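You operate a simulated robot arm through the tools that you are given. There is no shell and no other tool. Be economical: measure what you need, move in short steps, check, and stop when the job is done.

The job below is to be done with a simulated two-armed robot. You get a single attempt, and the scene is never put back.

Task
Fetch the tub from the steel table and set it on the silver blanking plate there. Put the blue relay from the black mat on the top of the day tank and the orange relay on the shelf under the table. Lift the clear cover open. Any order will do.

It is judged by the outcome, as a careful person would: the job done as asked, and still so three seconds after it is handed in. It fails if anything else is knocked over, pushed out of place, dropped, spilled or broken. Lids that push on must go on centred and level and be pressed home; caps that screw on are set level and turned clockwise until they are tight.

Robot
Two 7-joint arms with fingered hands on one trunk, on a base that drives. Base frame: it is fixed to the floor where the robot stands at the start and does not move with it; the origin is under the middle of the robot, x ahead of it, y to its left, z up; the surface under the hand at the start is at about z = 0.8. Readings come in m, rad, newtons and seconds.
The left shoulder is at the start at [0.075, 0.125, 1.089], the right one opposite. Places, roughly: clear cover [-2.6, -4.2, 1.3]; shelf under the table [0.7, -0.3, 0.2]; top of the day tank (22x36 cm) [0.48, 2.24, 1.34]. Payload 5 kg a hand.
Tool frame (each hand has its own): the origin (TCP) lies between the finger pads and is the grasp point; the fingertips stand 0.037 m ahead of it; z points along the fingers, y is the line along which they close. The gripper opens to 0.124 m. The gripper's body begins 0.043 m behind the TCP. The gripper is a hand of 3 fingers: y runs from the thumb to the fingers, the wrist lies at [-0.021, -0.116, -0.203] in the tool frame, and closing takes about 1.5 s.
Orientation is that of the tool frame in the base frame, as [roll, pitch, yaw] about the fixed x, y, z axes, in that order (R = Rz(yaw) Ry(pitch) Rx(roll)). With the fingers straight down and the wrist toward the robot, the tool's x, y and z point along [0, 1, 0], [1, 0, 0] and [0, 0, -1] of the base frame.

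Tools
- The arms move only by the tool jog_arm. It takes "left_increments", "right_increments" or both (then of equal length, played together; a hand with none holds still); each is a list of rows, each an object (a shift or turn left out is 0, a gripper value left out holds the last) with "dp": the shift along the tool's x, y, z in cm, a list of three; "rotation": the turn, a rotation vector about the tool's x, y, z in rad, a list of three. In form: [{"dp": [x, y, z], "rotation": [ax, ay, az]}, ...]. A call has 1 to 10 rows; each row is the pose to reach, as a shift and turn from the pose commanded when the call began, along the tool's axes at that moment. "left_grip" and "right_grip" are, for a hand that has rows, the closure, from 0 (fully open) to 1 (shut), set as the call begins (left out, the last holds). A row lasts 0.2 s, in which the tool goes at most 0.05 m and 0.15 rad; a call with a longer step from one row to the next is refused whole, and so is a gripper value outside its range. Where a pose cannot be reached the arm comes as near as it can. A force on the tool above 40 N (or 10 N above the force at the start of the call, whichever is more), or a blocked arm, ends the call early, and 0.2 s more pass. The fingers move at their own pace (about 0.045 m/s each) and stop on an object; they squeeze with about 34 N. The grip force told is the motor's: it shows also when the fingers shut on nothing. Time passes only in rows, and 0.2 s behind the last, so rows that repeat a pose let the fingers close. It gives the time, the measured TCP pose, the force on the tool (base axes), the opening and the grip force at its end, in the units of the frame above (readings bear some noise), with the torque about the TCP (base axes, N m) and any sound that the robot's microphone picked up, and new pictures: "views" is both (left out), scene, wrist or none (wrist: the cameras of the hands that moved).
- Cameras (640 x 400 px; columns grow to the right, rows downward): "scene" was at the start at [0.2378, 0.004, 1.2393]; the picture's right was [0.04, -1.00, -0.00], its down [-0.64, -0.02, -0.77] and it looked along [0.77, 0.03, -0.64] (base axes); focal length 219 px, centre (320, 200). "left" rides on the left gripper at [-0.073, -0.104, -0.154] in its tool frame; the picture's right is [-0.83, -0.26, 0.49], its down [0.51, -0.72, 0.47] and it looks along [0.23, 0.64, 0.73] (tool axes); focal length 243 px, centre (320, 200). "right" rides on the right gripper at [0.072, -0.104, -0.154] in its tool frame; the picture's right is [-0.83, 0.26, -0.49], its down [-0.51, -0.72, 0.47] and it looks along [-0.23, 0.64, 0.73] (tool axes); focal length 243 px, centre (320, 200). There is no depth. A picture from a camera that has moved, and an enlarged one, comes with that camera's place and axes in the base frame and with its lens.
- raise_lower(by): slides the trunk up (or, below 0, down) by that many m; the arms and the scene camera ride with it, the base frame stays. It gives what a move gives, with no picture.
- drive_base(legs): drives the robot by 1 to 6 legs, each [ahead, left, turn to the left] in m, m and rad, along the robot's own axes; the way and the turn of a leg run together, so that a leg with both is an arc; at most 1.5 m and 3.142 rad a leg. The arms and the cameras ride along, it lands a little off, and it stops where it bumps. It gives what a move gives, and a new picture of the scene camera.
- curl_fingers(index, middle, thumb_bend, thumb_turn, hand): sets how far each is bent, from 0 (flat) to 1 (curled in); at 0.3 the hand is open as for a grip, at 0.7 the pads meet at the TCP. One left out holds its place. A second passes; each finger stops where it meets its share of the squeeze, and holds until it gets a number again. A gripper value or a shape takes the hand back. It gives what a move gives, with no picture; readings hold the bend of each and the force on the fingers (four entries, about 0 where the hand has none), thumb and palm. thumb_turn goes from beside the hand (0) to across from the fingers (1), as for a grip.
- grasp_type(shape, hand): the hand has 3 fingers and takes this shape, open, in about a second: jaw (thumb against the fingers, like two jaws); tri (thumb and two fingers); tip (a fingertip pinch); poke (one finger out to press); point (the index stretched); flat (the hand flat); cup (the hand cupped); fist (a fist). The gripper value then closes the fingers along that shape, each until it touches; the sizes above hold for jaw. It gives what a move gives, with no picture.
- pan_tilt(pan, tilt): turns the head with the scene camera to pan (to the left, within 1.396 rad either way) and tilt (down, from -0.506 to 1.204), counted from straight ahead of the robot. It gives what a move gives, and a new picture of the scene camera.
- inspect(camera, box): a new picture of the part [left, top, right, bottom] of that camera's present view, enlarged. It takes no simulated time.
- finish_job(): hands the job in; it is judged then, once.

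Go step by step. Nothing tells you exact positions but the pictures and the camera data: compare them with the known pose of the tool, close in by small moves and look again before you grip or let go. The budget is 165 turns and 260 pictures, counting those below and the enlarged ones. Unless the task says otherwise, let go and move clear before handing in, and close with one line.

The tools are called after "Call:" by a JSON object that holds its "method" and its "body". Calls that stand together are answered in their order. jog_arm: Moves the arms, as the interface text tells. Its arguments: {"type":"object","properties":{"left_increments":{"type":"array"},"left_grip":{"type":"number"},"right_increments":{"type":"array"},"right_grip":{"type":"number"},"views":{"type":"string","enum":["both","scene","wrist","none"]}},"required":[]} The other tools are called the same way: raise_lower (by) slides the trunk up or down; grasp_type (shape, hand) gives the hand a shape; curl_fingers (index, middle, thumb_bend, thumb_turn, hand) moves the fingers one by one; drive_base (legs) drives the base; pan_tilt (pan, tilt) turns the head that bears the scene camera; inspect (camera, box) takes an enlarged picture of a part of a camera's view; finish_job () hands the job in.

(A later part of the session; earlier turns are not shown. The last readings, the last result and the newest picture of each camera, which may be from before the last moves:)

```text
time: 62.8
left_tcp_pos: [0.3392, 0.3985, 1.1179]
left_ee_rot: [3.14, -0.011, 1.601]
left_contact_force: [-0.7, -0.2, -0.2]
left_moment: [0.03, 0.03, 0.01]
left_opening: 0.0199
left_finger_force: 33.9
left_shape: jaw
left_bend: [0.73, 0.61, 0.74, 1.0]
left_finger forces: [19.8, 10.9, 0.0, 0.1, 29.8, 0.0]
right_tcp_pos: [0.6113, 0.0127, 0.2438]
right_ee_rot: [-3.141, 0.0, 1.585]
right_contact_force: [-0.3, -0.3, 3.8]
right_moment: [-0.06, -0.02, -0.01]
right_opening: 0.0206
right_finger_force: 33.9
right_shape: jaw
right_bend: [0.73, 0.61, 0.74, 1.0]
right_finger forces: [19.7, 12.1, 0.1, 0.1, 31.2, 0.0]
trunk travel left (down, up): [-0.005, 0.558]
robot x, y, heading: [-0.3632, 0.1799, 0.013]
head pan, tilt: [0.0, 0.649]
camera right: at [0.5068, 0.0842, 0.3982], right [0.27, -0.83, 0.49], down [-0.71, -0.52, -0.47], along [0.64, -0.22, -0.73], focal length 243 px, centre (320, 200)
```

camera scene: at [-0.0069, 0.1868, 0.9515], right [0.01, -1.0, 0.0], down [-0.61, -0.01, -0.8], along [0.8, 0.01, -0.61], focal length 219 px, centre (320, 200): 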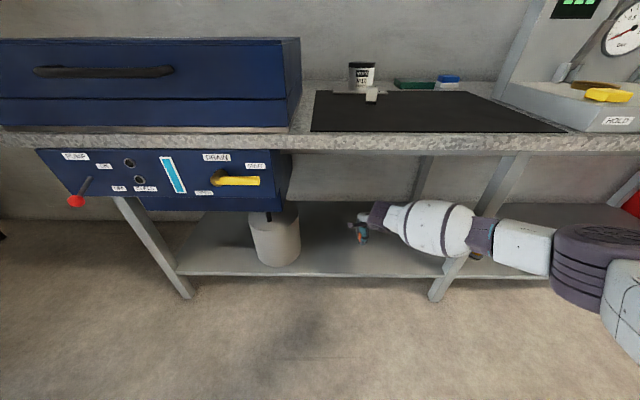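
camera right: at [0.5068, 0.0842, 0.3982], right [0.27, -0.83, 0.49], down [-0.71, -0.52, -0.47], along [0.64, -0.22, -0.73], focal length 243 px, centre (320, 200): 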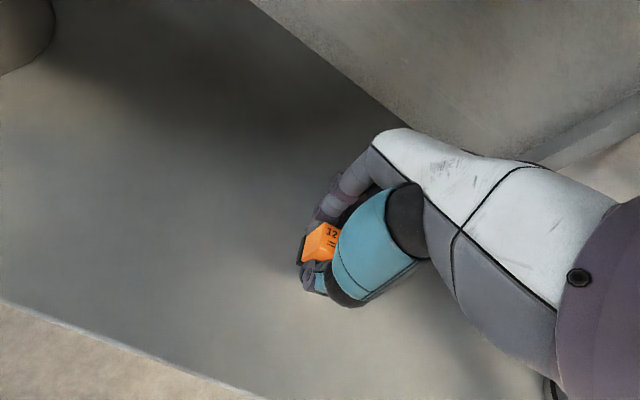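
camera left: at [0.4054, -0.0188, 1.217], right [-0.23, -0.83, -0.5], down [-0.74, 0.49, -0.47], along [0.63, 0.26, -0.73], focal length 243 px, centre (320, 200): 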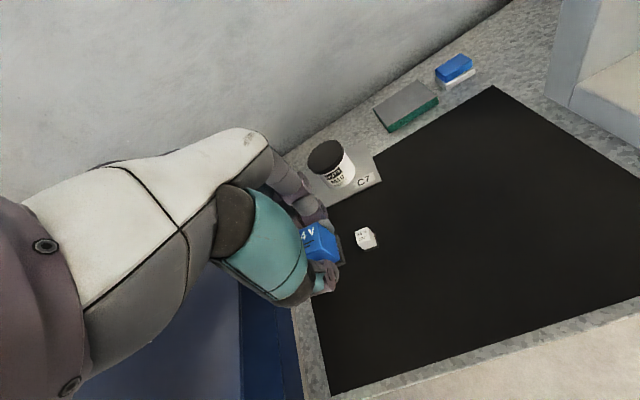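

The relay touches the shelf. I open halfway and rise.

Call:
{"method": "jog_arm", "body": {"right_increments": [{"dp": [0, 0, 0]}, {"dp": [0, 0, 0]}, {"dp": [0, 0, 0]}, {"dp": [0, 0, 0]}, {"dp": [0, 0, 0]}], "right_grip": 0.45, "views": "wrist"}}

Call:
{"method": "jog_arm", "body": {"right_increments": [{"dp": [0, 0, -2]}, {"dp": [0, 0, -5]}, {"dp": [0, 0, -9]}, {"dp": [0, 0, -12]}, {"dp": [0, 0, -12]}], "views": "wrist"}}

```text
time: 64.0
left_tcp_pos: [0.3404, 0.3996, 1.1158]
left_ee_rot: [3.14, -0.013, 1.603]
left_contact_force: [-0.4, -0.4, -0.4]
left_moment: [-0.01, -0.01, -0.02]
left_opening: 0.0201
left_finger_force: 33.7
left_shape: jaw
left_bend: [0.73, 0.61, 0.74, 1.0]
left_finger forces: [19.8, 11.0, 0.0, 0.0, 29.8, 0.0]
right_tcp_pos: [0.6103, 0.013, 0.2436]
right_ee_rot: [3.14, 0.0, 1.585]
right_contact_force: [-0.5, -0.2, 0.7]
right_moment: [0.01, -0.03, -0.04]
right_opening: 0.0679
right_finger_force: 0.1
right_shape: jaw
right_bend: [0.74, 0.43, 0.67, 1.0]
right_finger forces: [0.0, 0.1, 0.1, 0.1, 0.1, 0.0]
trunk travel left (down, up): [-0.005, 0.558]
robot x, y, heading: [-0.3597, 0.1766, 0.015]
head pan, tilt: [0.0, 0.649]
camera right: at [0.5068, 0.0843, 0.3976], right [0.27, -0.83, 0.49], down [-0.71, -0.52, -0.47], along [0.64, -0.22, -0.73], focal length 243 px, centre (320, 200)
```

right: 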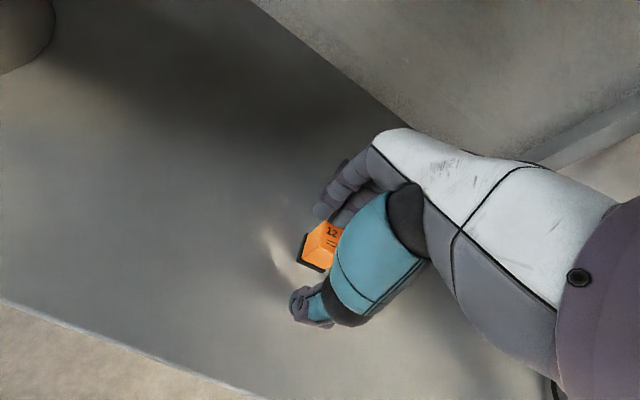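

```text
time: 65.2
left_tcp_pos: [0.3397, 0.3992, 1.1161]
left_ee_rot: [3.141, -0.011, 1.604]
left_contact_force: [-0.4, 0.6, -0.4]
left_moment: [0.01, -0.05, 0.0]
left_opening: 0.0201
left_finger_force: 34.7
left_shape: jaw
left_bend: [0.73, 0.61, 0.74, 1.0]
left_finger forces: [19.8, 10.8, 0.0, 0.1, 29.7, 0.0]
right_tcp_pos: [0.6103, 0.0121, 0.3647]
right_ee_rot: [-3.14, 0.0, 1.585]
right_contact_force: [0.2, 0.1, 0.1]
right_moment: [0.03, 0.0, -0.01]
right_opening: 0.0677
right_finger_force: 0.0
right_shape: jaw
right_bend: [0.74, 0.43, 0.67, 1.0]
right_finger forces: [0.1, 0.0, 0.0, 0.1, 0.0, 0.0]
trunk travel left (down, up): [-0.005, 0.558]
robot x, y, heading: [-0.3637, 0.1733, 0.011]
head pan, tilt: [0.0, 0.649]
camera right: at [0.5074, 0.0836, 0.5182], right [0.27, -0.83, 0.49], down [-0.72, -0.52, -0.47], along [0.64, -0.22, -0.73], focal length 243 px, centre (320, 200)
```

right: 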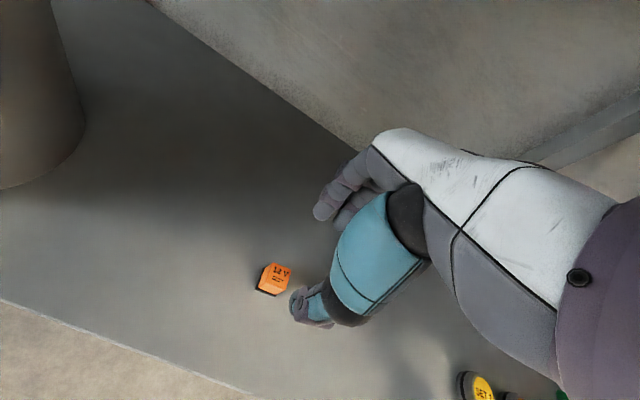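

The orange relay stands upright on the shelf. I back the robot straight out.

Call:
{"method": "drive_base", "body": {"legs": [[-0.36, 0, 0]]}}

Call:
{"method": "raise_lower", "body": {"by": 0.55}}

Call:
{"method": "jog_arm", "body": {"right_increments": [{"dp": [-1, -4, -1]}, {"dp": [-2, -8, -3]}, {"dp": [-3, -12, -6]}, {"dp": [-5, -15, -9]}, {"dp": [-7, -18, -12]}, {"dp": [-9, -20, -16]}, {"dp": [-11, -22, -20]}, {"dp": [-12, -23, -24]}, {"dp": [-13, -24, -28]}, {"dp": [-14, -25, -32]}], "right_grip": 0, "views": "none"}}

Call:
{"method": "pan_tilt", "body": {"pan": 0.9, "tilt": 0.35}}

```text
time: 67.5
left_tcp_pos: [-0.018, 0.3903, 1.1161]
left_ee_rot: [3.14, -0.012, 1.597]
left_contact_force: [-0.1, 0.0, 1.2]
left_moment: [0.0, 0.03, 0.0]
left_opening: 0.0202
left_finger_force: 33.7
left_shape: jaw
left_bend: [0.73, 0.61, 0.74, 1.0]
left_finger forces: [19.9, 10.8, 0.0, 0.1, 29.8, 0.0]
right_tcp_pos: [0.252, 0.0034, 0.3656]
right_ee_rot: [-3.141, 0.002, 1.579]
right_contact_force: [-0.6, 0.0, -0.1]
right_moment: [0.02, 0.01, 0.0]
right_opening: 0.068
right_finger_force: 0.0
right_shape: jaw
right_bend: [0.74, 0.43, 0.67, 1.0]
right_finger forces: [0.0, 0.0, 0.1, 0.1, 0.1, 0.0]
trunk travel left (down, up): [-0.005, 0.558]
robot x, y, heading: [-0.721, 0.176, 0.012]
head pan, tilt: [0.0, 0.649]
camera scene: at [-0.3668, 0.1807, 0.952], right [0.01, -1.0, 0.0], down [-0.6, -0.01, -0.8], along [0.8, 0.01, -0.6], focal length 219 px, centre (320, 200)
```

scene: 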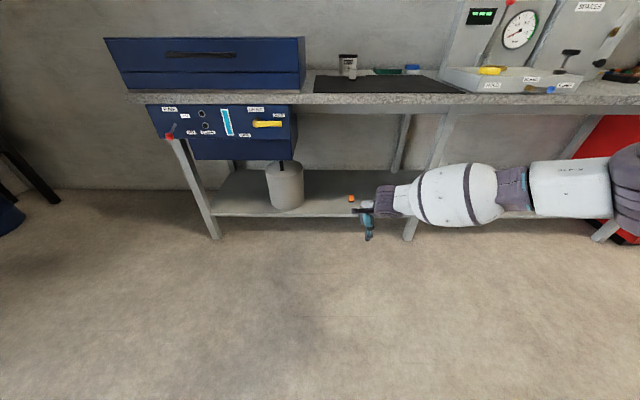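

```text
refused: 0.55 is not a number from -0.4 to 0.4
```

```text
refused: row 3 steps farther than a row can; nothing moved
```

```text
time: 68.7
left_tcp_pos: [-0.0171, 0.3915, 1.1166]
left_ee_rot: [3.139, -0.012, 1.599]
left_contact_force: [0.3, -0.1, 0.0]
left_moment: [-0.01, 0.0, 0.02]
left_opening: 0.0204
left_finger_force: 33.9
left_shape: jaw
left_bend: [0.73, 0.61, 0.74, 1.0]
left_finger forces: [19.8, 10.9, 0.0, 0.0, 29.8, 0.1]
right_tcp_pos: [0.2521, 0.0037, 0.365]
right_ee_rot: [-3.141, 0.0, 1.579]
right_contact_force: [-0.8, -0.7, 0.6]
right_moment: [0.05, 0.0, 0.0]
right_opening: 0.0679
right_finger_force: 0.0
right_shape: jaw
right_bend: [0.74, 0.43, 0.67, 1.0]
right_finger forces: [0.0, 0.0, 0.0, 0.0, 0.1, 0.1]
trunk travel left (down, up): [-0.005, 0.558]
robot x, y, heading: [-0.7198, 0.1713, 0.01]
head pan, tilt: [0.901, 0.351]
camera scene: at [-0.396, 0.2533, 0.9789], right [0.79, -0.61, 0.0], down [-0.21, -0.27, -0.94], along [0.58, 0.74, -0.34], focal length 219 px, centre (320, 200)
```

scene: 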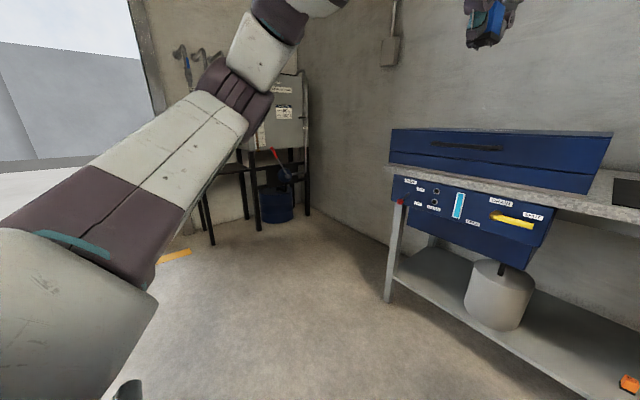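

The orange relay is visible on the shelf. Now I raise the trunk and bring the right arm back in.

Call:
{"method": "raise_lower", "body": {"by": 0.3}}

Call:
{"method": "raise_lower", "body": {"by": 0.23}}

Call:
{"method": "jog_arm", "body": {"right_increments": [{"dp": [-1, -4, -1]}, {"dp": [-2, -8, -3]}, {"dp": [-3, -11, -6]}, {"dp": [-5, -14, -9]}, {"dp": [-7, -17, -12]}, {"dp": [-9, -19, -16]}, {"dp": [-11, -21, -20]}, {"dp": [-12, -22, -24]}, {"dp": [-13, -23, -28]}, {"dp": [-14, -24, -32]}], "right_grip": 0, "views": "none"}}

Call:
{"method": "pan_tilt", "body": {"pan": 0.9, "tilt": 0.4}}

```text
time: 71.7
left_tcp_pos: [-0.0176, 0.3914, 1.416]
left_ee_rot: [3.138, -0.012, 1.596]
left_contact_force: [-0.6, 0.3, -0.6]
left_moment: [0.01, 0.03, 0.01]
left_opening: 0.0203
left_finger_force: 33.5
left_shape: jaw
left_bend: [0.73, 0.61, 0.74, 1.0]
left_finger forces: [19.8, 10.9, 0.0, 0.1, 29.9, 0.0]
right_tcp_pos: [0.2635, 0.0033, 0.7237]
right_ee_rot: [3.072, 0.001, 1.579]
right_contact_force: [0.7, 0.5, -0.8]
right_moment: [0.0, 0.01, -0.02]
right_opening: 0.0679
right_finger_force: 0.1
right_shape: jaw
right_bend: [0.74, 0.43, 0.67, 1.0]
right_finger forces: [0.0, 0.0, 0.0, 0.1, 0.1, 0.1]
trunk travel left (down, up): [-0.305, 0.258]
robot x, y, heading: [-0.7205, 0.1744, 0.009]
head pan, tilt: [0.901, 0.351]
```

```text
time: 74.1
left_tcp_pos: [-0.0158, 0.3906, 1.6427]
left_ee_rot: [3.141, -0.014, 1.599]
left_contact_force: [0.6, -0.1, -0.1]
left_moment: [-0.01, 0.04, -0.02]
left_opening: 0.0204
left_finger_force: 34.4
left_shape: jaw
left_bend: [0.73, 0.61, 0.74, 1.0]
left_finger forces: [19.8, 11.1, 0.0, 0.1, 29.8, 0.0]
right_tcp_pos: [0.2813, 0.0042, 1.2947]
right_ee_rot: [2.718, -0.001, 1.579]
right_contact_force: [0.1, -0.5, 0.3]
right_moment: [-0.01, -0.04, -0.03]
right_opening: 0.0679
right_finger_force: 0.0
right_shape: jaw
right_bend: [0.74, 0.43, 0.67, 1.0]
right_finger forces: [0.0, 0.0, 0.1, 0.1, 0.0, 0.0]
trunk travel left (down, up): [-0.535, 0.028]
robot x, y, heading: [-0.7224, 0.1723, 0.01]
head pan, tilt: [0.901, 0.351]
```

```text
time: 76.3
left_tcp_pos: [-0.0206, 0.3918, 1.6479]
left_ee_rot: [3.137, -0.013, 1.599]
left_contact_force: [-0.5, 0.6, 0.5]
left_moment: [0.0, -0.04, -0.03]
left_opening: 0.0193
left_finger_force: 34.3
left_shape: jaw
left_bend: [0.73, 0.63, 0.75, 1.0]
left_finger forces: [22.0, 10.8, 0.1, 0.1, 28.8, 0.0]
right_tcp_pos: [-0.0715, -0.1399, 1.4924]
right_ee_rot: [2.714, -0.001, 1.582]
right_contact_force: [0.0, 0.6, 1.0]
right_moment: [-0.03, -0.01, -0.03]
right_opening: 0.1235
right_finger_force: 0.1
right_shape: jaw
right_bend: [0.3, 0.3, 0.3, 0.98]
right_finger forces: [0.0, 0.0, 0.0, 0.0, 0.0, 0.0]
trunk travel left (down, up): [-0.535, 0.028]
robot x, y, heading: [-0.7219, 0.1716, 0.007]
head pan, tilt: [0.901, 0.351]
```

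```text
time: 77.0
left_tcp_pos: [-0.0193, 0.3908, 1.6483]
left_ee_rot: [3.139, -0.013, 1.599]
left_contact_force: [-1.2, -0.9, 0.0]
left_moment: [0.03, 0.0, -0.05]
left_opening: 0.0194
left_finger_force: 34.1
left_shape: jaw
left_bend: [0.73, 0.63, 0.75, 1.0]
left_finger forces: [22.0, 10.9, 0.0, 0.0, 28.7, 0.0]
right_tcp_pos: [-0.0704, -0.1398, 1.4903]
right_ee_rot: [2.714, 0.0, 1.58]
right_contact_force: [-0.2, 0.0, -0.4]
right_moment: [-0.01, -0.02, -0.02]
right_opening: 0.1237
right_finger_force: 0.0
right_shape: jaw
right_bend: [0.3, 0.3, 0.3, 0.98]
right_finger forces: [0.0, 0.1, 0.1, 0.0, 0.0, 0.0]
trunk travel left (down, up): [-0.535, 0.028]
robot x, y, heading: [-0.722, 0.1717, 0.007]
head pan, tilt: [0.901, 0.4]
camera scene: at [-0.5985, 0.251, 1.5519], right [0.79, -0.61, 0.0], down [-0.24, -0.31, -0.92], along [0.57, 0.73, -0.39], focal length 219 px, centre (320, 200)
```

scene: 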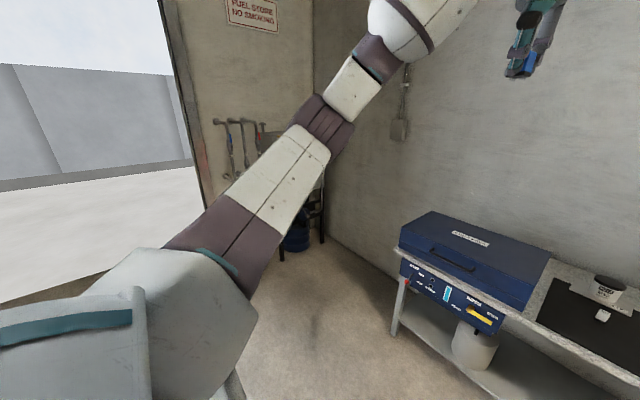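

Trunk is up. I strafe left past the parts washer toward the fuel store corner and turn to look at the day tank.

Call:
{"method": "drive_base", "body": {"legs": [[0, 1.2, 0], [0, 0, 0.7]]}}

Call:
{"method": "pan_tilt", "body": {"pan": 0, "tilt": 0.4}}

```text
time: 89.6
left_tcp_pos: [-0.3242, 1.9909, 1.6471]
left_ee_rot: [3.139, -0.016, 2.29]
left_contact_force: [0.6, -0.2, -1.1]
left_moment: [0.02, 0.01, 0.03]
left_opening: 0.0197
left_finger_force: 34.3
left_shape: jaw
left_bend: [0.73, 0.63, 0.75, 1.0]
left_finger forces: [21.9, 10.8, 0.1, 0.0, 28.5, 0.1]
right_tcp_pos: [-0.0271, 1.5509, 1.4901]
right_ee_rot: [2.716, -0.001, 2.273]
right_contact_force: [0.5, 0.5, -0.1]
right_moment: [0.02, 0.0, 0.01]
right_opening: 0.1235
right_finger_force: 0.0
right_shape: jaw
right_bend: [0.3, 0.3, 0.3, 0.98]
right_finger forces: [0.0, 0.0, 0.1, 0.0, 0.0, 0.1]
trunk travel left (down, up): [-0.535, 0.028]
robot x, y, heading: [-0.7275, 1.3764, 0.703]
head pan, tilt: [0.901, 0.4]
camera scene: at [-0.68, 1.5138, 1.5518], right [1.0, 0.03, 0.0], down [0.01, -0.39, -0.92], along [-0.03, 0.92, -0.39], focal length 219 px, centre (320, 200)
```

scene: 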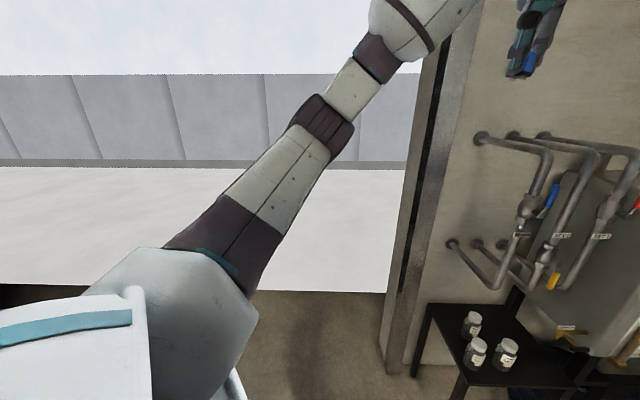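

```text
time: 90.8
left_tcp_pos: [-0.3247, 1.9925, 1.6444]
left_ee_rot: [3.139, -0.013, 2.29]
left_contact_force: [0.0, 0.1, -1.1]
left_moment: [0.01, 0.0, 0.02]
left_opening: 0.0192
left_finger_force: 33.9
left_shape: jaw
left_bend: [0.73, 0.63, 0.75, 1.0]
left_finger forces: [22.0, 10.7, 0.0, 0.1, 28.4, 0.1]
right_tcp_pos: [-0.027, 1.5515, 1.4903]
right_ee_rot: [2.715, -0.001, 2.273]
right_contact_force: [0.5, 0.1, -0.1]
right_moment: [0.05, -0.02, 0.04]
right_opening: 0.1236
right_finger_force: 0.1
right_shape: jaw
right_bend: [0.3, 0.3, 0.3, 0.98]
right_finger forces: [0.0, 0.1, 0.0, 0.1, 0.1, 0.0]
trunk travel left (down, up): [-0.535, 0.028]
robot x, y, heading: [-0.7271, 1.3795, 0.701]
head pan, tilt: [0.0, 0.4]
camera scene: at [-0.6066, 1.4819, 1.5517], right [0.65, -0.76, 0.0], down [-0.3, -0.25, -0.92], along [0.7, 0.6, -0.39], focal length 219 px, centre (320, 200)
```

scene: 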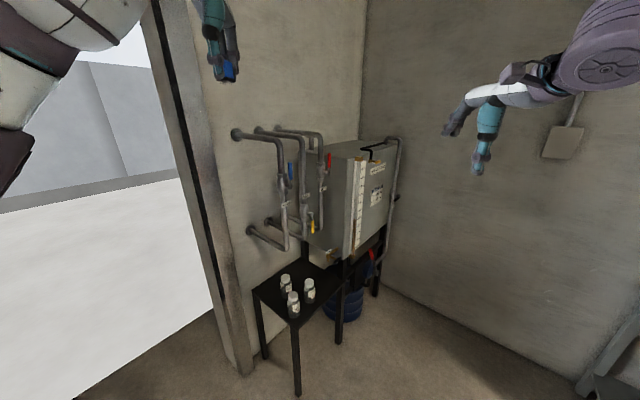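

Call:
{"method": "inspect", "body": {"camera": "scene", "box": [220, 110, 430, 280]}}

```text
2.35 times, centred on (325, 195) of scene
camera zoom: at [-0.6066, 1.4819, 1.5517], right [0.65, -0.76, 0.0], down [-0.3, -0.25, -0.92], along [0.7, 0.6, -0.39], focal length 515 px, centre (308, 212)
```

zoom: 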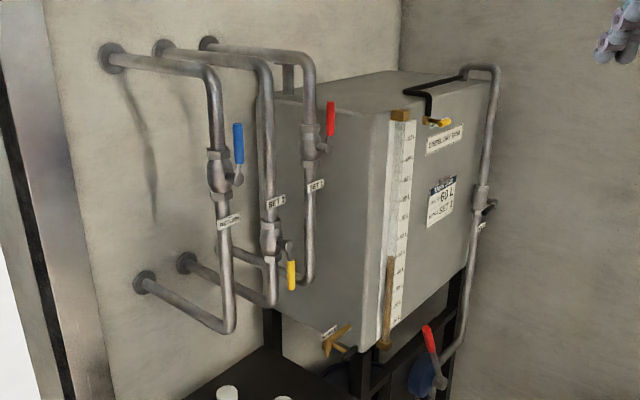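

The tank front is at y≈2.0, x 0.23–0.74, with pipes at its left (up to ~1.45). I first level and raise the right hand out of the way, then turn to face it.

Call:
{"method": "jog_arm", "body": {"right_increments": [{"dp": [1.4, 1.5, -3.3], "rotation": [0.142, 0, 0]}, {"dp": [2.8, 3, -6.6], "rotation": [0.284, 0, 0]}, {"dp": [4.2, 4.5, -9.9], "rotation": [0.426, 0, 0]}, {"dp": [5.6, 6, -13.2], "rotation": [0.426, 0, 0]}, {"dp": [7, 7.5, -16.5], "rotation": [0.426, 0, 0]}, {"dp": [8.4, 9, -19.8], "rotation": [0.426, 0, 0]}, {"dp": [10, 10.3, -22.7], "rotation": [0.426, 0, 0]}, {"dp": [10, 10.3, -22.7], "rotation": [0.426, 0, 0]}], "views": "none"}}

Call:
{"method": "drive_base", "body": {"legs": [[0, 0, 0.86], [0, -0.6, 0]]}}

```text
time: 92.6
left_tcp_pos: [-0.3249, 1.9922, 1.6468]
left_ee_rot: [3.141, -0.014, 2.29]
left_contact_force: [0.3, 0.4, 0.2]
left_moment: [-0.01, 0.01, 0.01]
left_opening: 0.0191
left_finger_force: 34.4
left_shape: jaw
left_bend: [0.73, 0.63, 0.75, 1.0]
left_finger forces: [22.0, 10.6, 0.1, 0.0, 28.4, 0.0]
right_tcp_pos: [-0.0889, 1.6278, 1.7396]
right_ee_rot: [-3.139, -0.002, 2.273]
right_contact_force: [0.3, -1.0, 0.6]
right_moment: [0.02, 0.02, 0.01]
right_opening: 0.1241
right_finger_force: 0.1
right_shape: jaw
right_bend: [0.3, 0.3, 0.3, 0.98]
right_finger forces: [0.0, 0.0, 0.0, 0.0, 0.0, 0.1]
trunk travel left (down, up): [-0.535, 0.028]
robot x, y, heading: [-0.729, 1.3799, 0.7]
head pan, tilt: [0.0, 0.4]
```

```text
time: 100.6
left_tcp_pos: [-0.3266, 2.0773, 1.647]
left_ee_rot: [3.137, -0.013, -3.14]
left_contact_force: [0.5, -1.0, 0.8]
left_moment: [0.03, 0.02, 0.0]
left_opening: 0.0194
left_finger_force: 34.0
left_shape: jaw
left_bend: [0.73, 0.63, 0.75, 1.0]
left_finger forces: [21.9, 10.4, 0.1, 0.0, 27.9, 0.1]
right_tcp_pos: [0.1025, 2.0148, 1.7399]
right_ee_rot: [-3.141, 0.001, 3.127]
right_contact_force: [-0.1, -0.2, -0.5]
right_moment: [0.02, 0.01, 0.0]
right_opening: 0.1241
right_finger_force: 0.0
right_shape: jaw
right_bend: [0.3, 0.3, 0.3, 0.98]
right_finger forces: [0.0, 0.0, 0.0, 0.0, 0.1, 0.1]
trunk travel left (down, up): [-0.535, 0.028]
robot x, y, heading: [-0.1287, 1.3681, 1.553]
head pan, tilt: [0.0, 0.4]
camera scene: at [-0.1241, 1.5285, 1.5517], right [1.0, -0.02, 0.0], down [-0.01, -0.39, -0.92], along [0.01, 0.92, -0.39], focal length 219 px, centre (320, 200)
```

scene: 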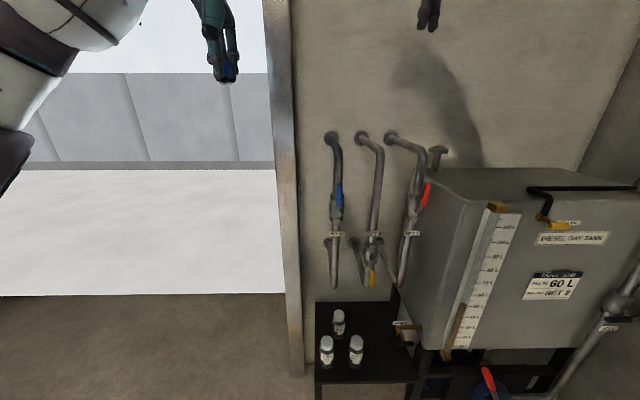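

Call:
{"method": "drive_base", "body": {"legs": [[0, -0.6, 0.015]]}}

Call:
{"method": "inspect", "body": {"camera": "left", "box": [0, 0, 640, 400]}}

```text
time: 106.3
left_tcp_pos: [0.2557, 2.0672, 1.6454]
left_ee_rot: [3.141, -0.012, -3.124]
left_contact_force: [0.2, -0.6, -1.1]
left_moment: [-0.01, -0.03, -0.02]
left_opening: 0.019
left_finger_force: 33.8
left_shape: jaw
left_bend: [0.73, 0.63, 0.75, 1.0]
left_finger forces: [21.9, 10.2, 0.0, 0.0, 28.1, 0.1]
right_tcp_pos: [0.6861, 2.0113, 1.7405]
right_ee_rot: [3.141, -0.001, 3.142]
right_contact_force: [0.1, 1.3, 0.2]
right_moment: [0.01, 0.01, 0.02]
right_opening: 0.1237
right_finger_force: 0.0
right_shape: jaw
right_bend: [0.3, 0.3, 0.3, 0.98]
right_finger forces: [0.1, 0.0, 0.1, 0.1, 0.0, 0.1]
trunk travel left (down, up): [-0.535, 0.028]
robot x, y, heading: [0.4656, 1.3638, 1.57]
head pan, tilt: [0.0, 0.4]
camera scene: at [0.4662, 1.524, 1.5517], right [1.0, 0.0, 0.0], down [0.0, -0.39, -0.92], along [0.0, 0.92, -0.39], focal length 219 px, centre (320, 200)
```

scene: 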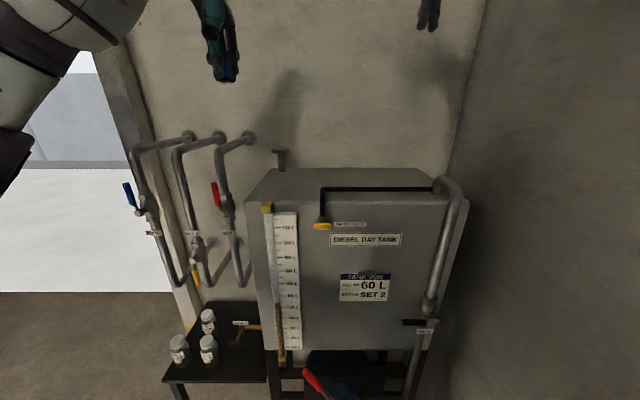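

```text
1.00 times, centred on (320, 200) of left (not enlarged: the box is as wide or as high as the picture)
camera zoom: at [0.3312, 1.9656, 1.7968], right [0.83, -0.25, -0.5], down [-0.5, -0.73, -0.47], along [-0.25, 0.64, -0.73], focal length 243 px, centre (320, 200)
```

zoom: 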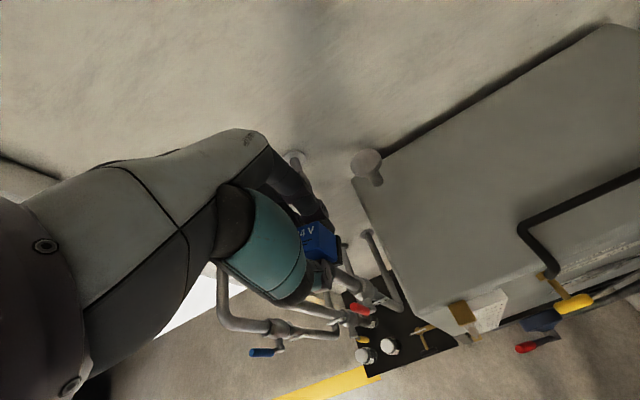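

The tank top is clear around [0.46,2.23] (top spans y 2.04–2.36). I drive 12 cm ahead and move the left hand over it, staying high.

Call:
{"method": "drive_base", "body": {"legs": [[0.12, 0, 0]]}}

Call:
{"method": "jog_arm", "body": {"left_increments": [{"dp": [-4, 1, 0]}, {"dp": [-8, 2, 0]}, {"dp": [-12, 3, 0]}, {"dp": [-16, 4, 0]}, {"dp": [-19, 5, 0]}, {"dp": [-19, 5, 4]}, {"dp": [-19, 5, 8]}, {"dp": [-19, 5, 8]}]}}

Call:
{"method": "inspect", "body": {"camera": "left", "box": [240, 160, 440, 340]}}

```text
time: 107.5
left_tcp_pos: [0.2564, 2.1742, 1.6556]
left_ee_rot: [3.128, -0.013, -3.124]
left_contact_force: [0.3, -1.6, 0.5]
left_moment: [0.1, 0.03, 0.01]
left_opening: 0.0194
left_finger_force: 33.7
left_shape: jaw
left_bend: [0.73, 0.63, 0.75, 1.0]
left_finger forces: [22.0, 10.3, 0.0, 0.0, 28.1, 0.1]
right_tcp_pos: [0.6859, 2.1174, 1.7474]
right_ee_rot: [3.132, 0.0, -3.139]
right_contact_force: [-0.7, -1.1, -0.1]
right_moment: [0.1, 0.01, -0.01]
right_opening: 0.124
right_finger_force: 0.0
right_shape: jaw
right_bend: [0.3, 0.3, 0.3, 0.98]
right_finger forces: [0.0, 0.0, 0.0, 0.0, 0.1, 0.0]
trunk travel left (down, up): [-0.535, 0.028]
robot x, y, heading: [0.4649, 1.4825, 1.572]
head pan, tilt: [0.0, 0.4]
camera scene: at [0.4669, 1.6319, 1.5539], right [1.0, 0.0, 0.0], down [0.0, -0.38, -0.92], along [0.0, 0.92, -0.38], focal length 219 px, centre (320, 200)
```

scene: 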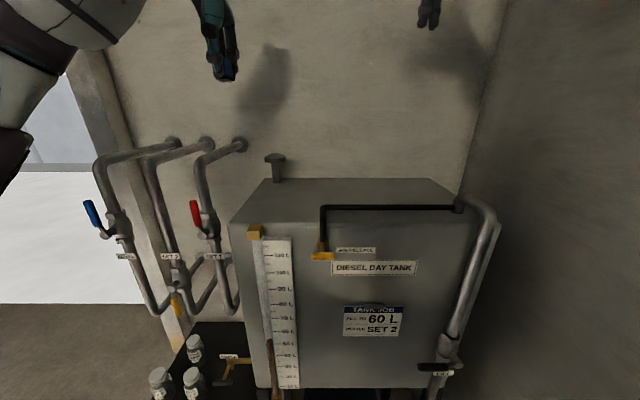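

```text
time: 109.3
left_tcp_pos: [0.4458, 2.2414, 1.5647]
left_ee_rot: [3.139, -0.014, -3.125]
left_contact_force: [-0.6, -0.3, -0.8]
left_moment: [-0.03, 0.03, -0.03]
left_opening: 0.0192
left_finger_force: 33.8
left_shape: jaw
left_bend: [0.73, 0.63, 0.75, 1.0]
left_finger forces: [22.2, 9.8, 0.1, 0.0, 27.9, 0.1]
right_tcp_pos: [0.6893, 2.1329, 1.7406]
right_ee_rot: [-3.141, -0.003, 3.14]
right_contact_force: [0.4, -1.1, -0.4]
right_moment: [-0.02, 0.02, 0.01]
right_opening: 0.1239
right_finger_force: 0.1
right_shape: jaw
right_bend: [0.3, 0.3, 0.3, 0.98]
right_finger forces: [0.0, 0.0, 0.0, 0.0, 0.0, 0.0]
trunk travel left (down, up): [-0.535, 0.028]
robot x, y, heading: [0.4634, 1.4799, 1.571]
head pan, tilt: [0.0, 0.4]
camera scene: at [0.4685, 1.6442, 1.5516], right [1.0, 0.0, 0.0], down [0.0, -0.39, -0.92], along [0.0, 0.92, -0.39], focal length 219 px, centre (320, 200)
camera left: at [0.5212, 2.1391, 1.7153], right [0.83, -0.25, -0.5], down [-0.5, -0.73, -0.47], along [-0.25, 0.64, -0.73], focal length 243 px, centre (320, 200)
```

scene: 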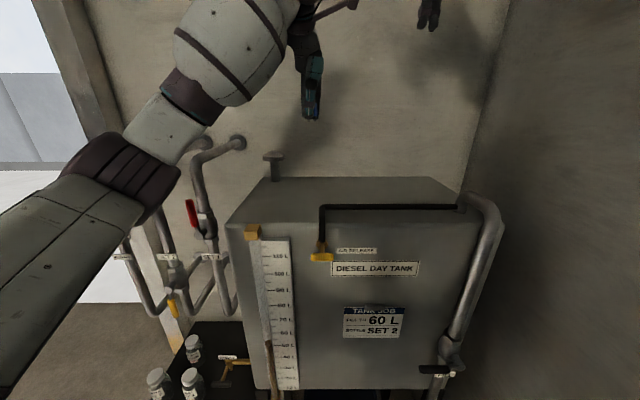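
left: 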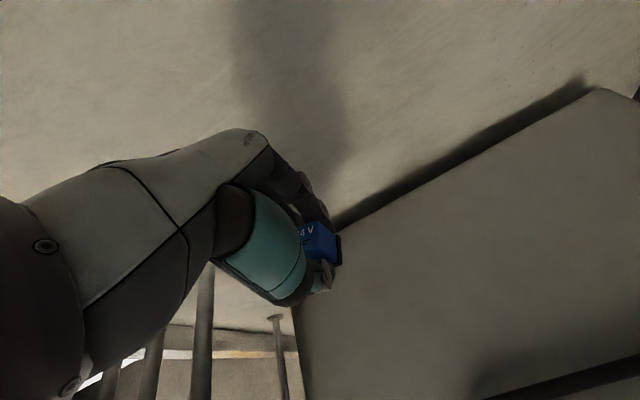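

```text
2.22 times, centred on (340, 250) of left
camera zoom: at [0.5212, 2.1391, 1.7153], right [0.83, -0.25, -0.5], down [-0.5, -0.73, -0.47], along [-0.25, 0.64, -0.73], focal length 539 px, centre (276, 89)
```

zoom: 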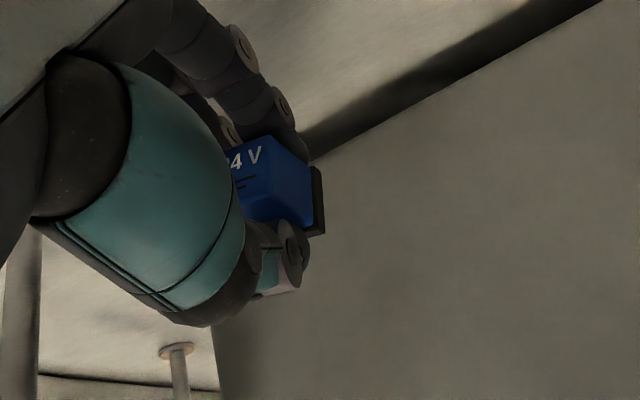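

I check closely how the blue relay sits in the fingers.

Call:
{"method": "inspect", "body": {"camera": "left", "box": [290, 200, 360, 300]}}

Call:
{"method": "inspect", "body": {"camera": "scene", "box": [280, 40, 350, 140]}}

```text
4.00 times, centred on (325, 250) of left
camera zoom: at [0.5212, 2.1391, 1.7153], right [0.83, -0.25, -0.5], down [-0.5, -0.73, -0.47], along [-0.25, 0.64, -0.73], focal length 970 px, centre (300, 0)
```

zoom: 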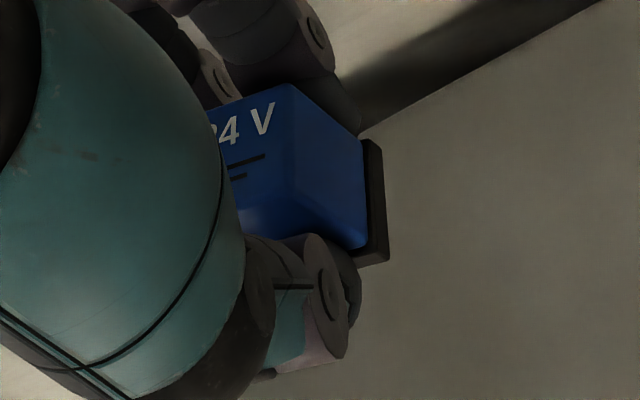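

```text
4.00 times, centred on (315, 90) of scene
camera zoom: at [0.4685, 1.6442, 1.5516], right [1.0, 0.0, 0.0], down [0.0, -0.39, -0.92], along [0.0, 0.92, -0.39], focal length 875 px, centre (340, 640)
```

zoom: 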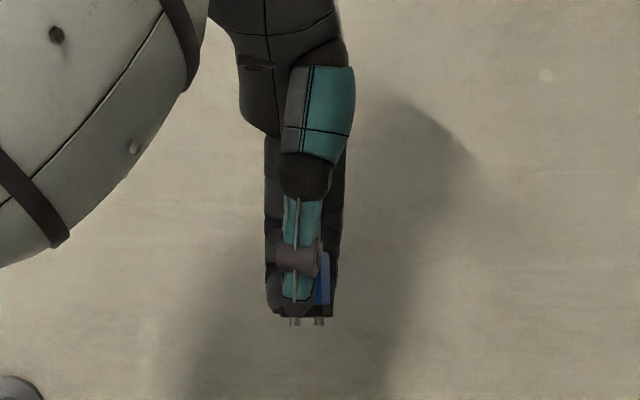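

From the front the relay hangs level. I lower to just above the tank top.

Call:
{"method": "jog_arm", "body": {"left_increments": [{"dp": [-1.5, -0.5, 4]}, {"dp": [-2, -1, 8]}, {"dp": [-2, -1, 12]}, {"dp": [-2, -1, 15]}, {"dp": [-2, -1, 15.8]}, {"dp": [-2, -1, 15.8]}]}}

Call:
{"method": "inspect", "body": {"camera": "scene", "box": [280, 120, 400, 220]}}

```text
time: 110.7
left_tcp_pos: [0.4625, 2.2322, 1.4058]
left_ee_rot: [3.136, -0.012, -3.125]
left_contact_force: [0.2, 0.2, 0.2]
left_moment: [-0.02, -0.04, -0.02]
left_opening: 0.0191
left_finger_force: 33.6
left_shape: jaw
left_bend: [0.73, 0.63, 0.75, 1.0]
left_finger forces: [22.3, 9.6, 0.0, 0.0, 27.9, 0.0]
right_tcp_pos: [0.6867, 2.1304, 1.7416]
right_ee_rot: [3.139, -0.002, -3.141]
right_contact_force: [-0.4, 0.1, 1.1]
right_moment: [-0.01, 0.03, 0.01]
right_opening: 0.1238
right_finger_force: 0.1
right_shape: jaw
right_bend: [0.3, 0.3, 0.3, 0.98]
right_finger forces: [0.1, 0.0, 0.1, 0.0, 0.0, 0.0]
trunk travel left (down, up): [-0.535, 0.028]
robot x, y, heading: [0.4675, 1.4864, 1.568]
head pan, tilt: [0.0, 0.4]
camera scene: at [0.4672, 1.6429, 1.5517], right [1.0, 0.0, 0.0], down [0.0, -0.39, -0.92], along [0.0, 0.92, -0.39], focal length 219 px, centre (320, 200)
camera left: at [0.5383, 2.1283, 1.5565], right [0.83, -0.24, -0.5], down [-0.5, -0.73, -0.47], along [-0.25, 0.64, -0.73], focal length 243 px, centre (320, 200)
```

scene: 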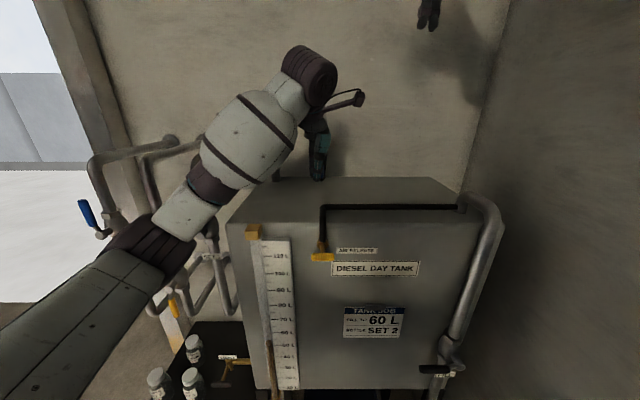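
left: 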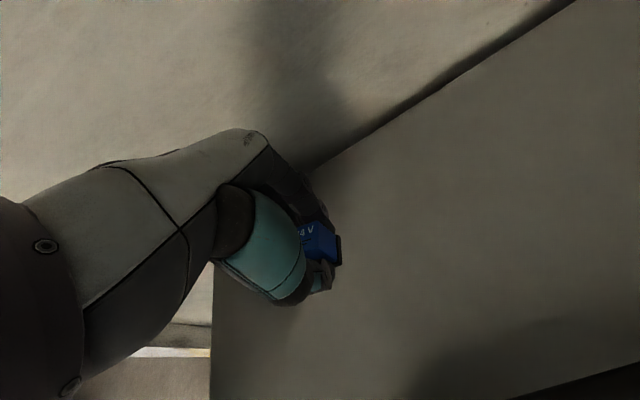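

```text
4.00 times, centred on (340, 170) of scene
camera zoom: at [0.4672, 1.6429, 1.5517], right [1.0, 0.0, 0.0], down [0.0, -0.39, -0.92], along [0.0, 0.92, -0.39], focal length 875 px, centre (240, 320)
```

zoom: 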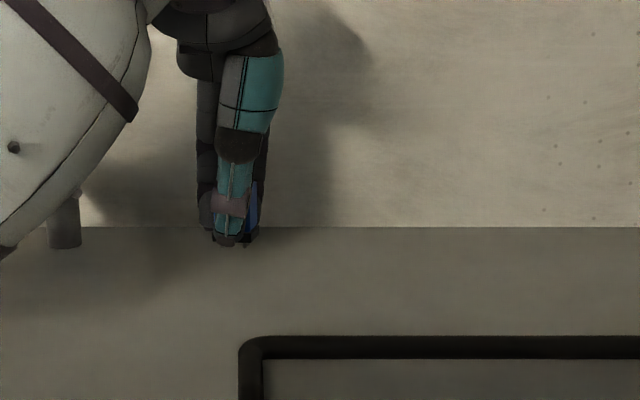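

Call:
{"method": "jog_arm", "body": {"left_increments": [{"dp": [0, 0, 0.8]}, {"dp": [0, 0, 1.4]}, {"dp": [0, 0, 1.4]}], "views": "none"}}

Call:
{"method": "jog_arm", "body": {"left_increments": [{"dp": [0, 0, 0.3]}, {"dp": [0, 0, 0.5]}, {"dp": [0, 0, 0.5]}], "views": "none"}}

```text
time: 111.5
left_tcp_pos: [0.4615, 2.2314, 1.3929]
left_ee_rot: [3.138, -0.012, -3.124]
left_contact_force: [-0.5, -0.3, -0.4]
left_moment: [-0.01, 0.0, 0.0]
left_opening: 0.0191
left_finger_force: 33.3
left_shape: jaw
left_bend: [0.73, 0.63, 0.75, 1.0]
left_finger forces: [22.3, 9.6, 0.0, 0.0, 27.9, 0.0]
right_tcp_pos: [0.6862, 2.131, 1.7421]
right_ee_rot: [3.139, -0.002, -3.139]
right_contact_force: [-0.2, -0.5, -0.1]
right_moment: [-0.02, 0.0, 0.03]
right_opening: 0.1238
right_finger_force: 0.2
right_shape: jaw
right_bend: [0.3, 0.3, 0.3, 0.98]
right_finger forces: [0.1, 0.1, 0.0, 0.0, 0.1, 0.0]
trunk travel left (down, up): [-0.535, 0.028]
robot x, y, heading: [0.4658, 1.4828, 1.569]
head pan, tilt: [0.0, 0.4]
```

```text
time: 112.3
left_tcp_pos: [0.4628, 2.2319, 1.3887]
left_ee_rot: [3.137, -0.013, -3.124]
left_contact_force: [0.4, 0.2, -0.5]
left_moment: [-0.02, 0.03, -0.02]
left_opening: 0.0194
left_finger_force: 34.4
left_shape: jaw
left_bend: [0.73, 0.63, 0.75, 1.0]
left_finger forces: [22.3, 9.5, 0.0, 0.0, 27.8, 0.1]
right_tcp_pos: [0.6858, 2.1302, 1.7422]
right_ee_rot: [3.14, -0.003, -3.14]
right_contact_force: [-0.3, -0.4, 0.3]
right_moment: [0.04, 0.01, -0.01]
right_opening: 0.124
right_finger_force: 0.1
right_shape: jaw
right_bend: [0.3, 0.3, 0.3, 0.98]
right_finger forces: [0.0, 0.1, 0.0, 0.0, 0.0, 0.1]
trunk travel left (down, up): [-0.535, 0.028]
robot x, y, heading: [0.4675, 1.4834, 1.572]
head pan, tilt: [0.0, 0.4]
```

Call:
{"method": "jog_arm", "body": {"left_increments": [{"dp": [0, 0, 0.3]}, {"dp": [0, 0, 0.5]}, {"dp": [0, 0, 0.5]}], "views": "none"}}

Call:
{"method": "jog_arm", "body": {"left_increments": [{"dp": [0, 0, 0.3]}, {"dp": [0, 0, 0.4]}, {"dp": [0, 0, 0.4]}], "views": "none"}}

Call:
{"method": "inspect", "body": {"camera": "scene", "box": [285, 140, 355, 200]}}

```text
time: 113.1
left_tcp_pos: [0.4596, 2.2295, 1.3858]
left_ee_rot: [3.137, -0.011, -3.122]
left_contact_force: [-0.4, 0.0, -0.3]
left_moment: [-0.02, 0.0, -0.01]
left_opening: 0.0191
left_finger_force: 33.8
left_shape: jaw
left_bend: [0.73, 0.63, 0.75, 1.0]
left_finger forces: [22.2, 9.6, 0.0, 0.1, 27.8, 0.0]
right_tcp_pos: [0.6834, 2.1288, 1.7436]
right_ee_rot: [3.139, 0.001, -3.141]
right_contact_force: [0.3, 0.6, 0.2]
right_moment: [0.04, -0.03, -0.02]
right_opening: 0.1238
right_finger_force: 0.1
right_shape: jaw
right_bend: [0.3, 0.3, 0.3, 0.98]
right_finger forces: [0.0, 0.0, 0.0, 0.1, 0.0, 0.0]
trunk travel left (down, up): [-0.535, 0.028]
robot x, y, heading: [0.4662, 1.4795, 1.571]
head pan, tilt: [0.0, 0.4]
```

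```text
time: 113.9
left_tcp_pos: [0.4579, 2.2272, 1.3862]
left_ee_rot: [3.129, -0.009, -3.122]
left_contact_force: [0.0, 0.0, -0.4]
left_moment: [-0.03, 0.02, 0.0]
left_opening: 0.0193
left_finger_force: 33.7
left_shape: jaw
left_bend: [0.73, 0.63, 0.75, 1.0]
left_finger forces: [22.3, 9.6, 0.1, 0.0, 27.9, 0.1]
right_tcp_pos: [0.6814, 2.1268, 1.7445]
right_ee_rot: [3.135, 0.001, -3.142]
right_contact_force: [0.6, -1.1, 0.0]
right_moment: [0.04, -0.02, 0.0]
right_opening: 0.1239
right_finger_force: 0.1
right_shape: jaw
right_bend: [0.3, 0.3, 0.3, 0.98]
right_finger forces: [0.1, 0.0, 0.0, 0.0, 0.1, 0.1]
trunk travel left (down, up): [-0.535, 0.028]
robot x, y, heading: [0.4661, 1.4834, 1.574]
head pan, tilt: [0.0, 0.4]
```

```text
6.67 times, centred on (320, 170) of scene
camera zoom: at [0.463, 1.6387, 1.5528], right [1.0, 0.0, 0.0], down [0.0, -0.39, -0.92], along [0.0, 0.92, -0.39], focal length 1459 px, centre (320, 400)
```

zoom: 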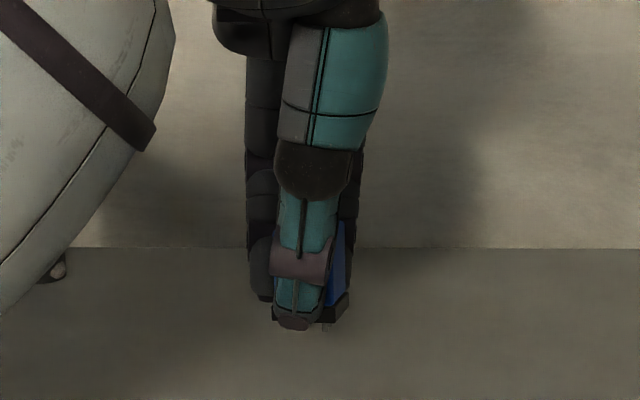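

The hand stopped descending without force at the tool, so some other part of the left arm is touching something. I rise a bit and look to the left.

Call:
{"method": "jog_arm", "body": {"left_increments": [{"dp": [0, 0, -1]}, {"dp": [0, 0, -2]}, {"dp": [0, 0, -2]}], "views": "wrist"}}

Call:
{"method": "pan_tilt", "body": {"pan": 0.6, "tilt": 0.5}}

```text
time: 114.7
left_tcp_pos: [0.462, 2.2304, 1.3985]
left_ee_rot: [3.137, -0.011, -3.125]
left_contact_force: [0.2, 0.3, -1.1]
left_moment: [0.01, -0.03, 0.02]
left_opening: 0.0193
left_finger_force: 34.6
left_shape: jaw
left_bend: [0.73, 0.63, 0.75, 1.0]
left_finger forces: [22.5, 9.6, 0.0, 0.1, 27.8, 0.1]
right_tcp_pos: [0.685, 2.1291, 1.7412]
right_ee_rot: [-3.141, 0.001, -3.141]
right_contact_force: [0.0, -0.7, 1.1]
right_moment: [0.03, -0.03, -0.01]
right_opening: 0.1239
right_finger_force: 0.1
right_shape: jaw
right_bend: [0.3, 0.3, 0.3, 0.98]
right_finger forces: [0.0, 0.0, 0.0, 0.0, 0.0, 0.0]
trunk travel left (down, up): [-0.535, 0.028]
robot x, y, heading: [0.4677, 1.4824, 1.565]
head pan, tilt: [0.0, 0.4]
camera left: at [0.5373, 2.127, 1.5486], right [0.83, -0.25, -0.5], down [-0.5, -0.73, -0.47], along [-0.25, 0.64, -0.73], focal length 243 px, centre (320, 200)
```

left: 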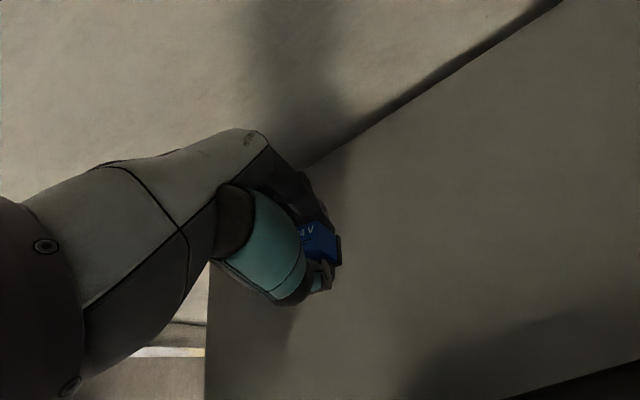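

```text
time: 115.7
left_tcp_pos: [0.4618, 2.2308, 1.3974]
left_ee_rot: [3.137, -0.011, -3.125]
left_contact_force: [0.3, 0.8, -0.2]
left_moment: [-0.02, -0.04, 0.01]
left_opening: 0.0191
left_finger_force: 34.3
left_shape: jaw
left_bend: [0.73, 0.63, 0.75, 1.0]
left_finger forces: [22.4, 9.4, 0.0, 0.1, 28.0, 0.0]
right_tcp_pos: [0.6875, 2.1299, 1.7409]
right_ee_rot: [3.138, -0.003, -3.137]
right_contact_force: [-0.2, 0.1, -0.3]
right_moment: [0.0, 0.04, 0.03]
right_opening: 0.1238
right_finger_force: 0.1
right_shape: jaw
right_bend: [0.3, 0.3, 0.3, 0.98]
right_finger forces: [0.0, 0.0, 0.0, 0.0, 0.1, 0.1]
trunk travel left (down, up): [-0.535, 0.028]
robot x, y, heading: [0.4677, 1.4823, 1.57]
head pan, tilt: [0.6, 0.499]
camera scene: at [0.4158, 1.6254, 1.5426], right [0.83, 0.56, 0.0], down [0.27, -0.4, -0.88], along [-0.5, 0.72, -0.48], focal length 219 px, centre (320, 200)
```

scene: 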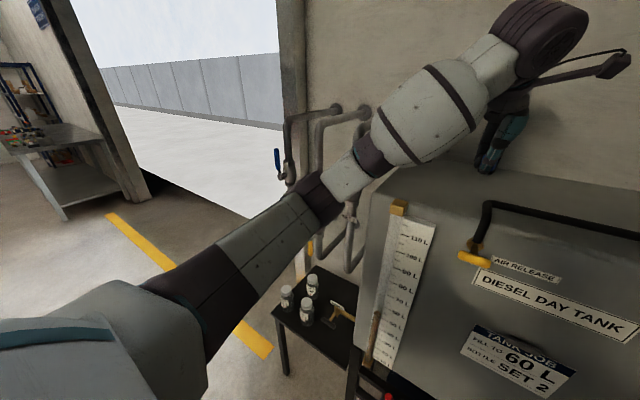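

The left elbow is close to the pipe with the red valve. I raise the hand, back the base up 10 cm and a little right, and reach out with a straighter arm.

Call:
{"method": "jog_arm", "body": {"left_increments": [{"dp": [0, 0, -4]}, {"dp": [0, 0, -8]}, {"dp": [0, 0, -12]}, {"dp": [0, 0, -12]}], "views": "none"}}

Call:
{"method": "drive_base", "body": {"legs": [[-0.12, -0.06, 0]]}}

```text
time: 116.7
left_tcp_pos: [0.4632, 2.2326, 1.5169]
left_ee_rot: [3.14, -0.014, -3.123]
left_contact_force: [-0.4, -0.2, 0.1]
left_moment: [-0.01, 0.0, 0.02]
left_opening: 0.0191
left_finger_force: 33.9
left_shape: jaw
left_bend: [0.73, 0.63, 0.75, 1.0]
left_finger forces: [22.4, 9.4, 0.1, 0.0, 27.8, 0.0]
right_tcp_pos: [0.6868, 2.1319, 1.7406]
right_ee_rot: [3.141, 0.0, -3.14]
right_contact_force: [0.3, -0.1, 0.1]
right_moment: [-0.02, 0.0, -0.02]
right_opening: 0.1236
right_finger_force: 0.1
right_shape: jaw
right_bend: [0.3, 0.3, 0.3, 0.98]
right_finger forces: [0.0, 0.0, 0.1, 0.1, 0.1, 0.0]
trunk travel left (down, up): [-0.535, 0.028]
robot x, y, heading: [0.4658, 1.4808, 1.575]
head pan, tilt: [0.6, 0.499]
```

```text
time: 118.0
left_tcp_pos: [0.4906, 2.1254, 1.5084]
left_ee_rot: [-3.134, 0.009, -3.123]
left_contact_force: [0.3, -0.3, 0.1]
left_moment: [-0.02, 0.0, 0.0]
left_opening: 0.019
left_finger_force: 33.4
left_shape: jaw
left_bend: [0.73, 0.63, 0.75, 1.0]
left_finger forces: [22.4, 9.4, 0.2, 0.0, 27.9, 0.0]
right_tcp_pos: [0.706, 2.0293, 1.7373]
right_ee_rot: [-3.132, 0.023, -3.137]
right_contact_force: [0.2, -0.2, -0.5]
right_moment: [-0.02, -0.02, 0.04]
right_opening: 0.124
right_finger_force: 0.0
right_shape: jaw
right_bend: [0.3, 0.3, 0.3, 0.97]
right_finger forces: [0.1, 0.0, 0.0, 0.1, 0.0, 0.0]
trunk travel left (down, up): [-0.535, 0.028]
robot x, y, heading: [0.522, 1.3619, 1.571]
head pan, tilt: [0.6, 0.499]
camera scene: at [0.4421, 1.5197, 1.539], right [0.82, 0.57, 0.01], down [0.29, -0.4, -0.87], along [-0.49, 0.72, -0.5], focal length 219 px, centre (320, 200)
```

scene: 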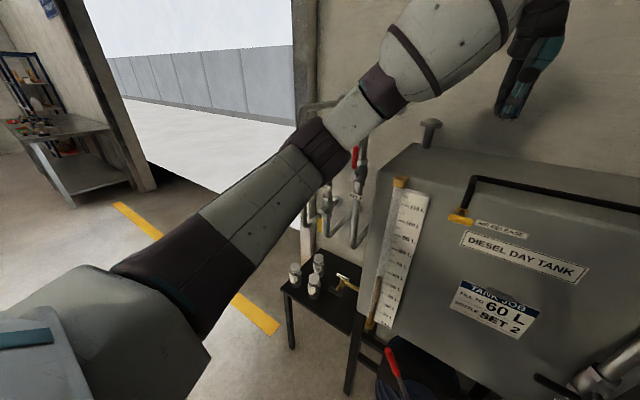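

Red valve looks unmoved. I reach forward again to [0.46,2.215] and look.

Call:
{"method": "jog_arm", "body": {"left_increments": [{"dp": [1, 3, 0]}, {"dp": [2, 6, 0]}, {"dp": [3, 9, 0]}, {"dp": [3, 9, 3]}, {"dp": [3, 9, 6]}, {"dp": [3, 9, 9]}, {"dp": [3, 9, 9]}], "views": "scene"}}

```text
time: 119.8
left_tcp_pos: [0.4566, 2.2066, 1.4238]
left_ee_rot: [-3.14, 0.003, -3.114]
left_contact_force: [0.2, -0.9, -0.3]
left_moment: [0.06, -0.03, 0.0]
left_opening: 0.019
left_finger_force: 33.6
left_shape: jaw
left_bend: [0.73, 0.63, 0.75, 1.0]
left_finger forces: [22.9, 9.3, 0.1, 0.0, 27.8, 0.1]
right_tcp_pos: [0.7007, 2.0242, 1.7398]
right_ee_rot: [-3.135, 0.026, -3.124]
right_contact_force: [-0.4, 0.3, -0.1]
right_moment: [-0.01, -0.01, -0.01]
right_opening: 0.124
right_finger_force: 0.0
right_shape: jaw
right_bend: [0.3, 0.3, 0.3, 0.97]
right_finger forces: [0.0, 0.0, 0.1, 0.0, 0.0, 0.0]
trunk travel left (down, up): [-0.535, 0.028]
robot x, y, heading: [0.5255, 1.3653, 1.582]
head pan, tilt: [0.6, 0.499]
stopped in row 7 (left hand): the arm was blocked; the commanded pose is now the measured one
camera scene: at [0.4457, 1.5137, 1.5409], right [0.82, 0.57, 0.01], down [0.29, -0.4, -0.87], along [-0.49, 0.72, -0.49], focal length 219 px, centre (320, 200)
```

scene: 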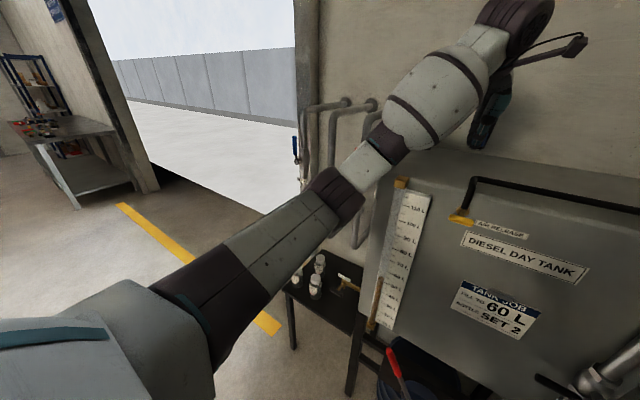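

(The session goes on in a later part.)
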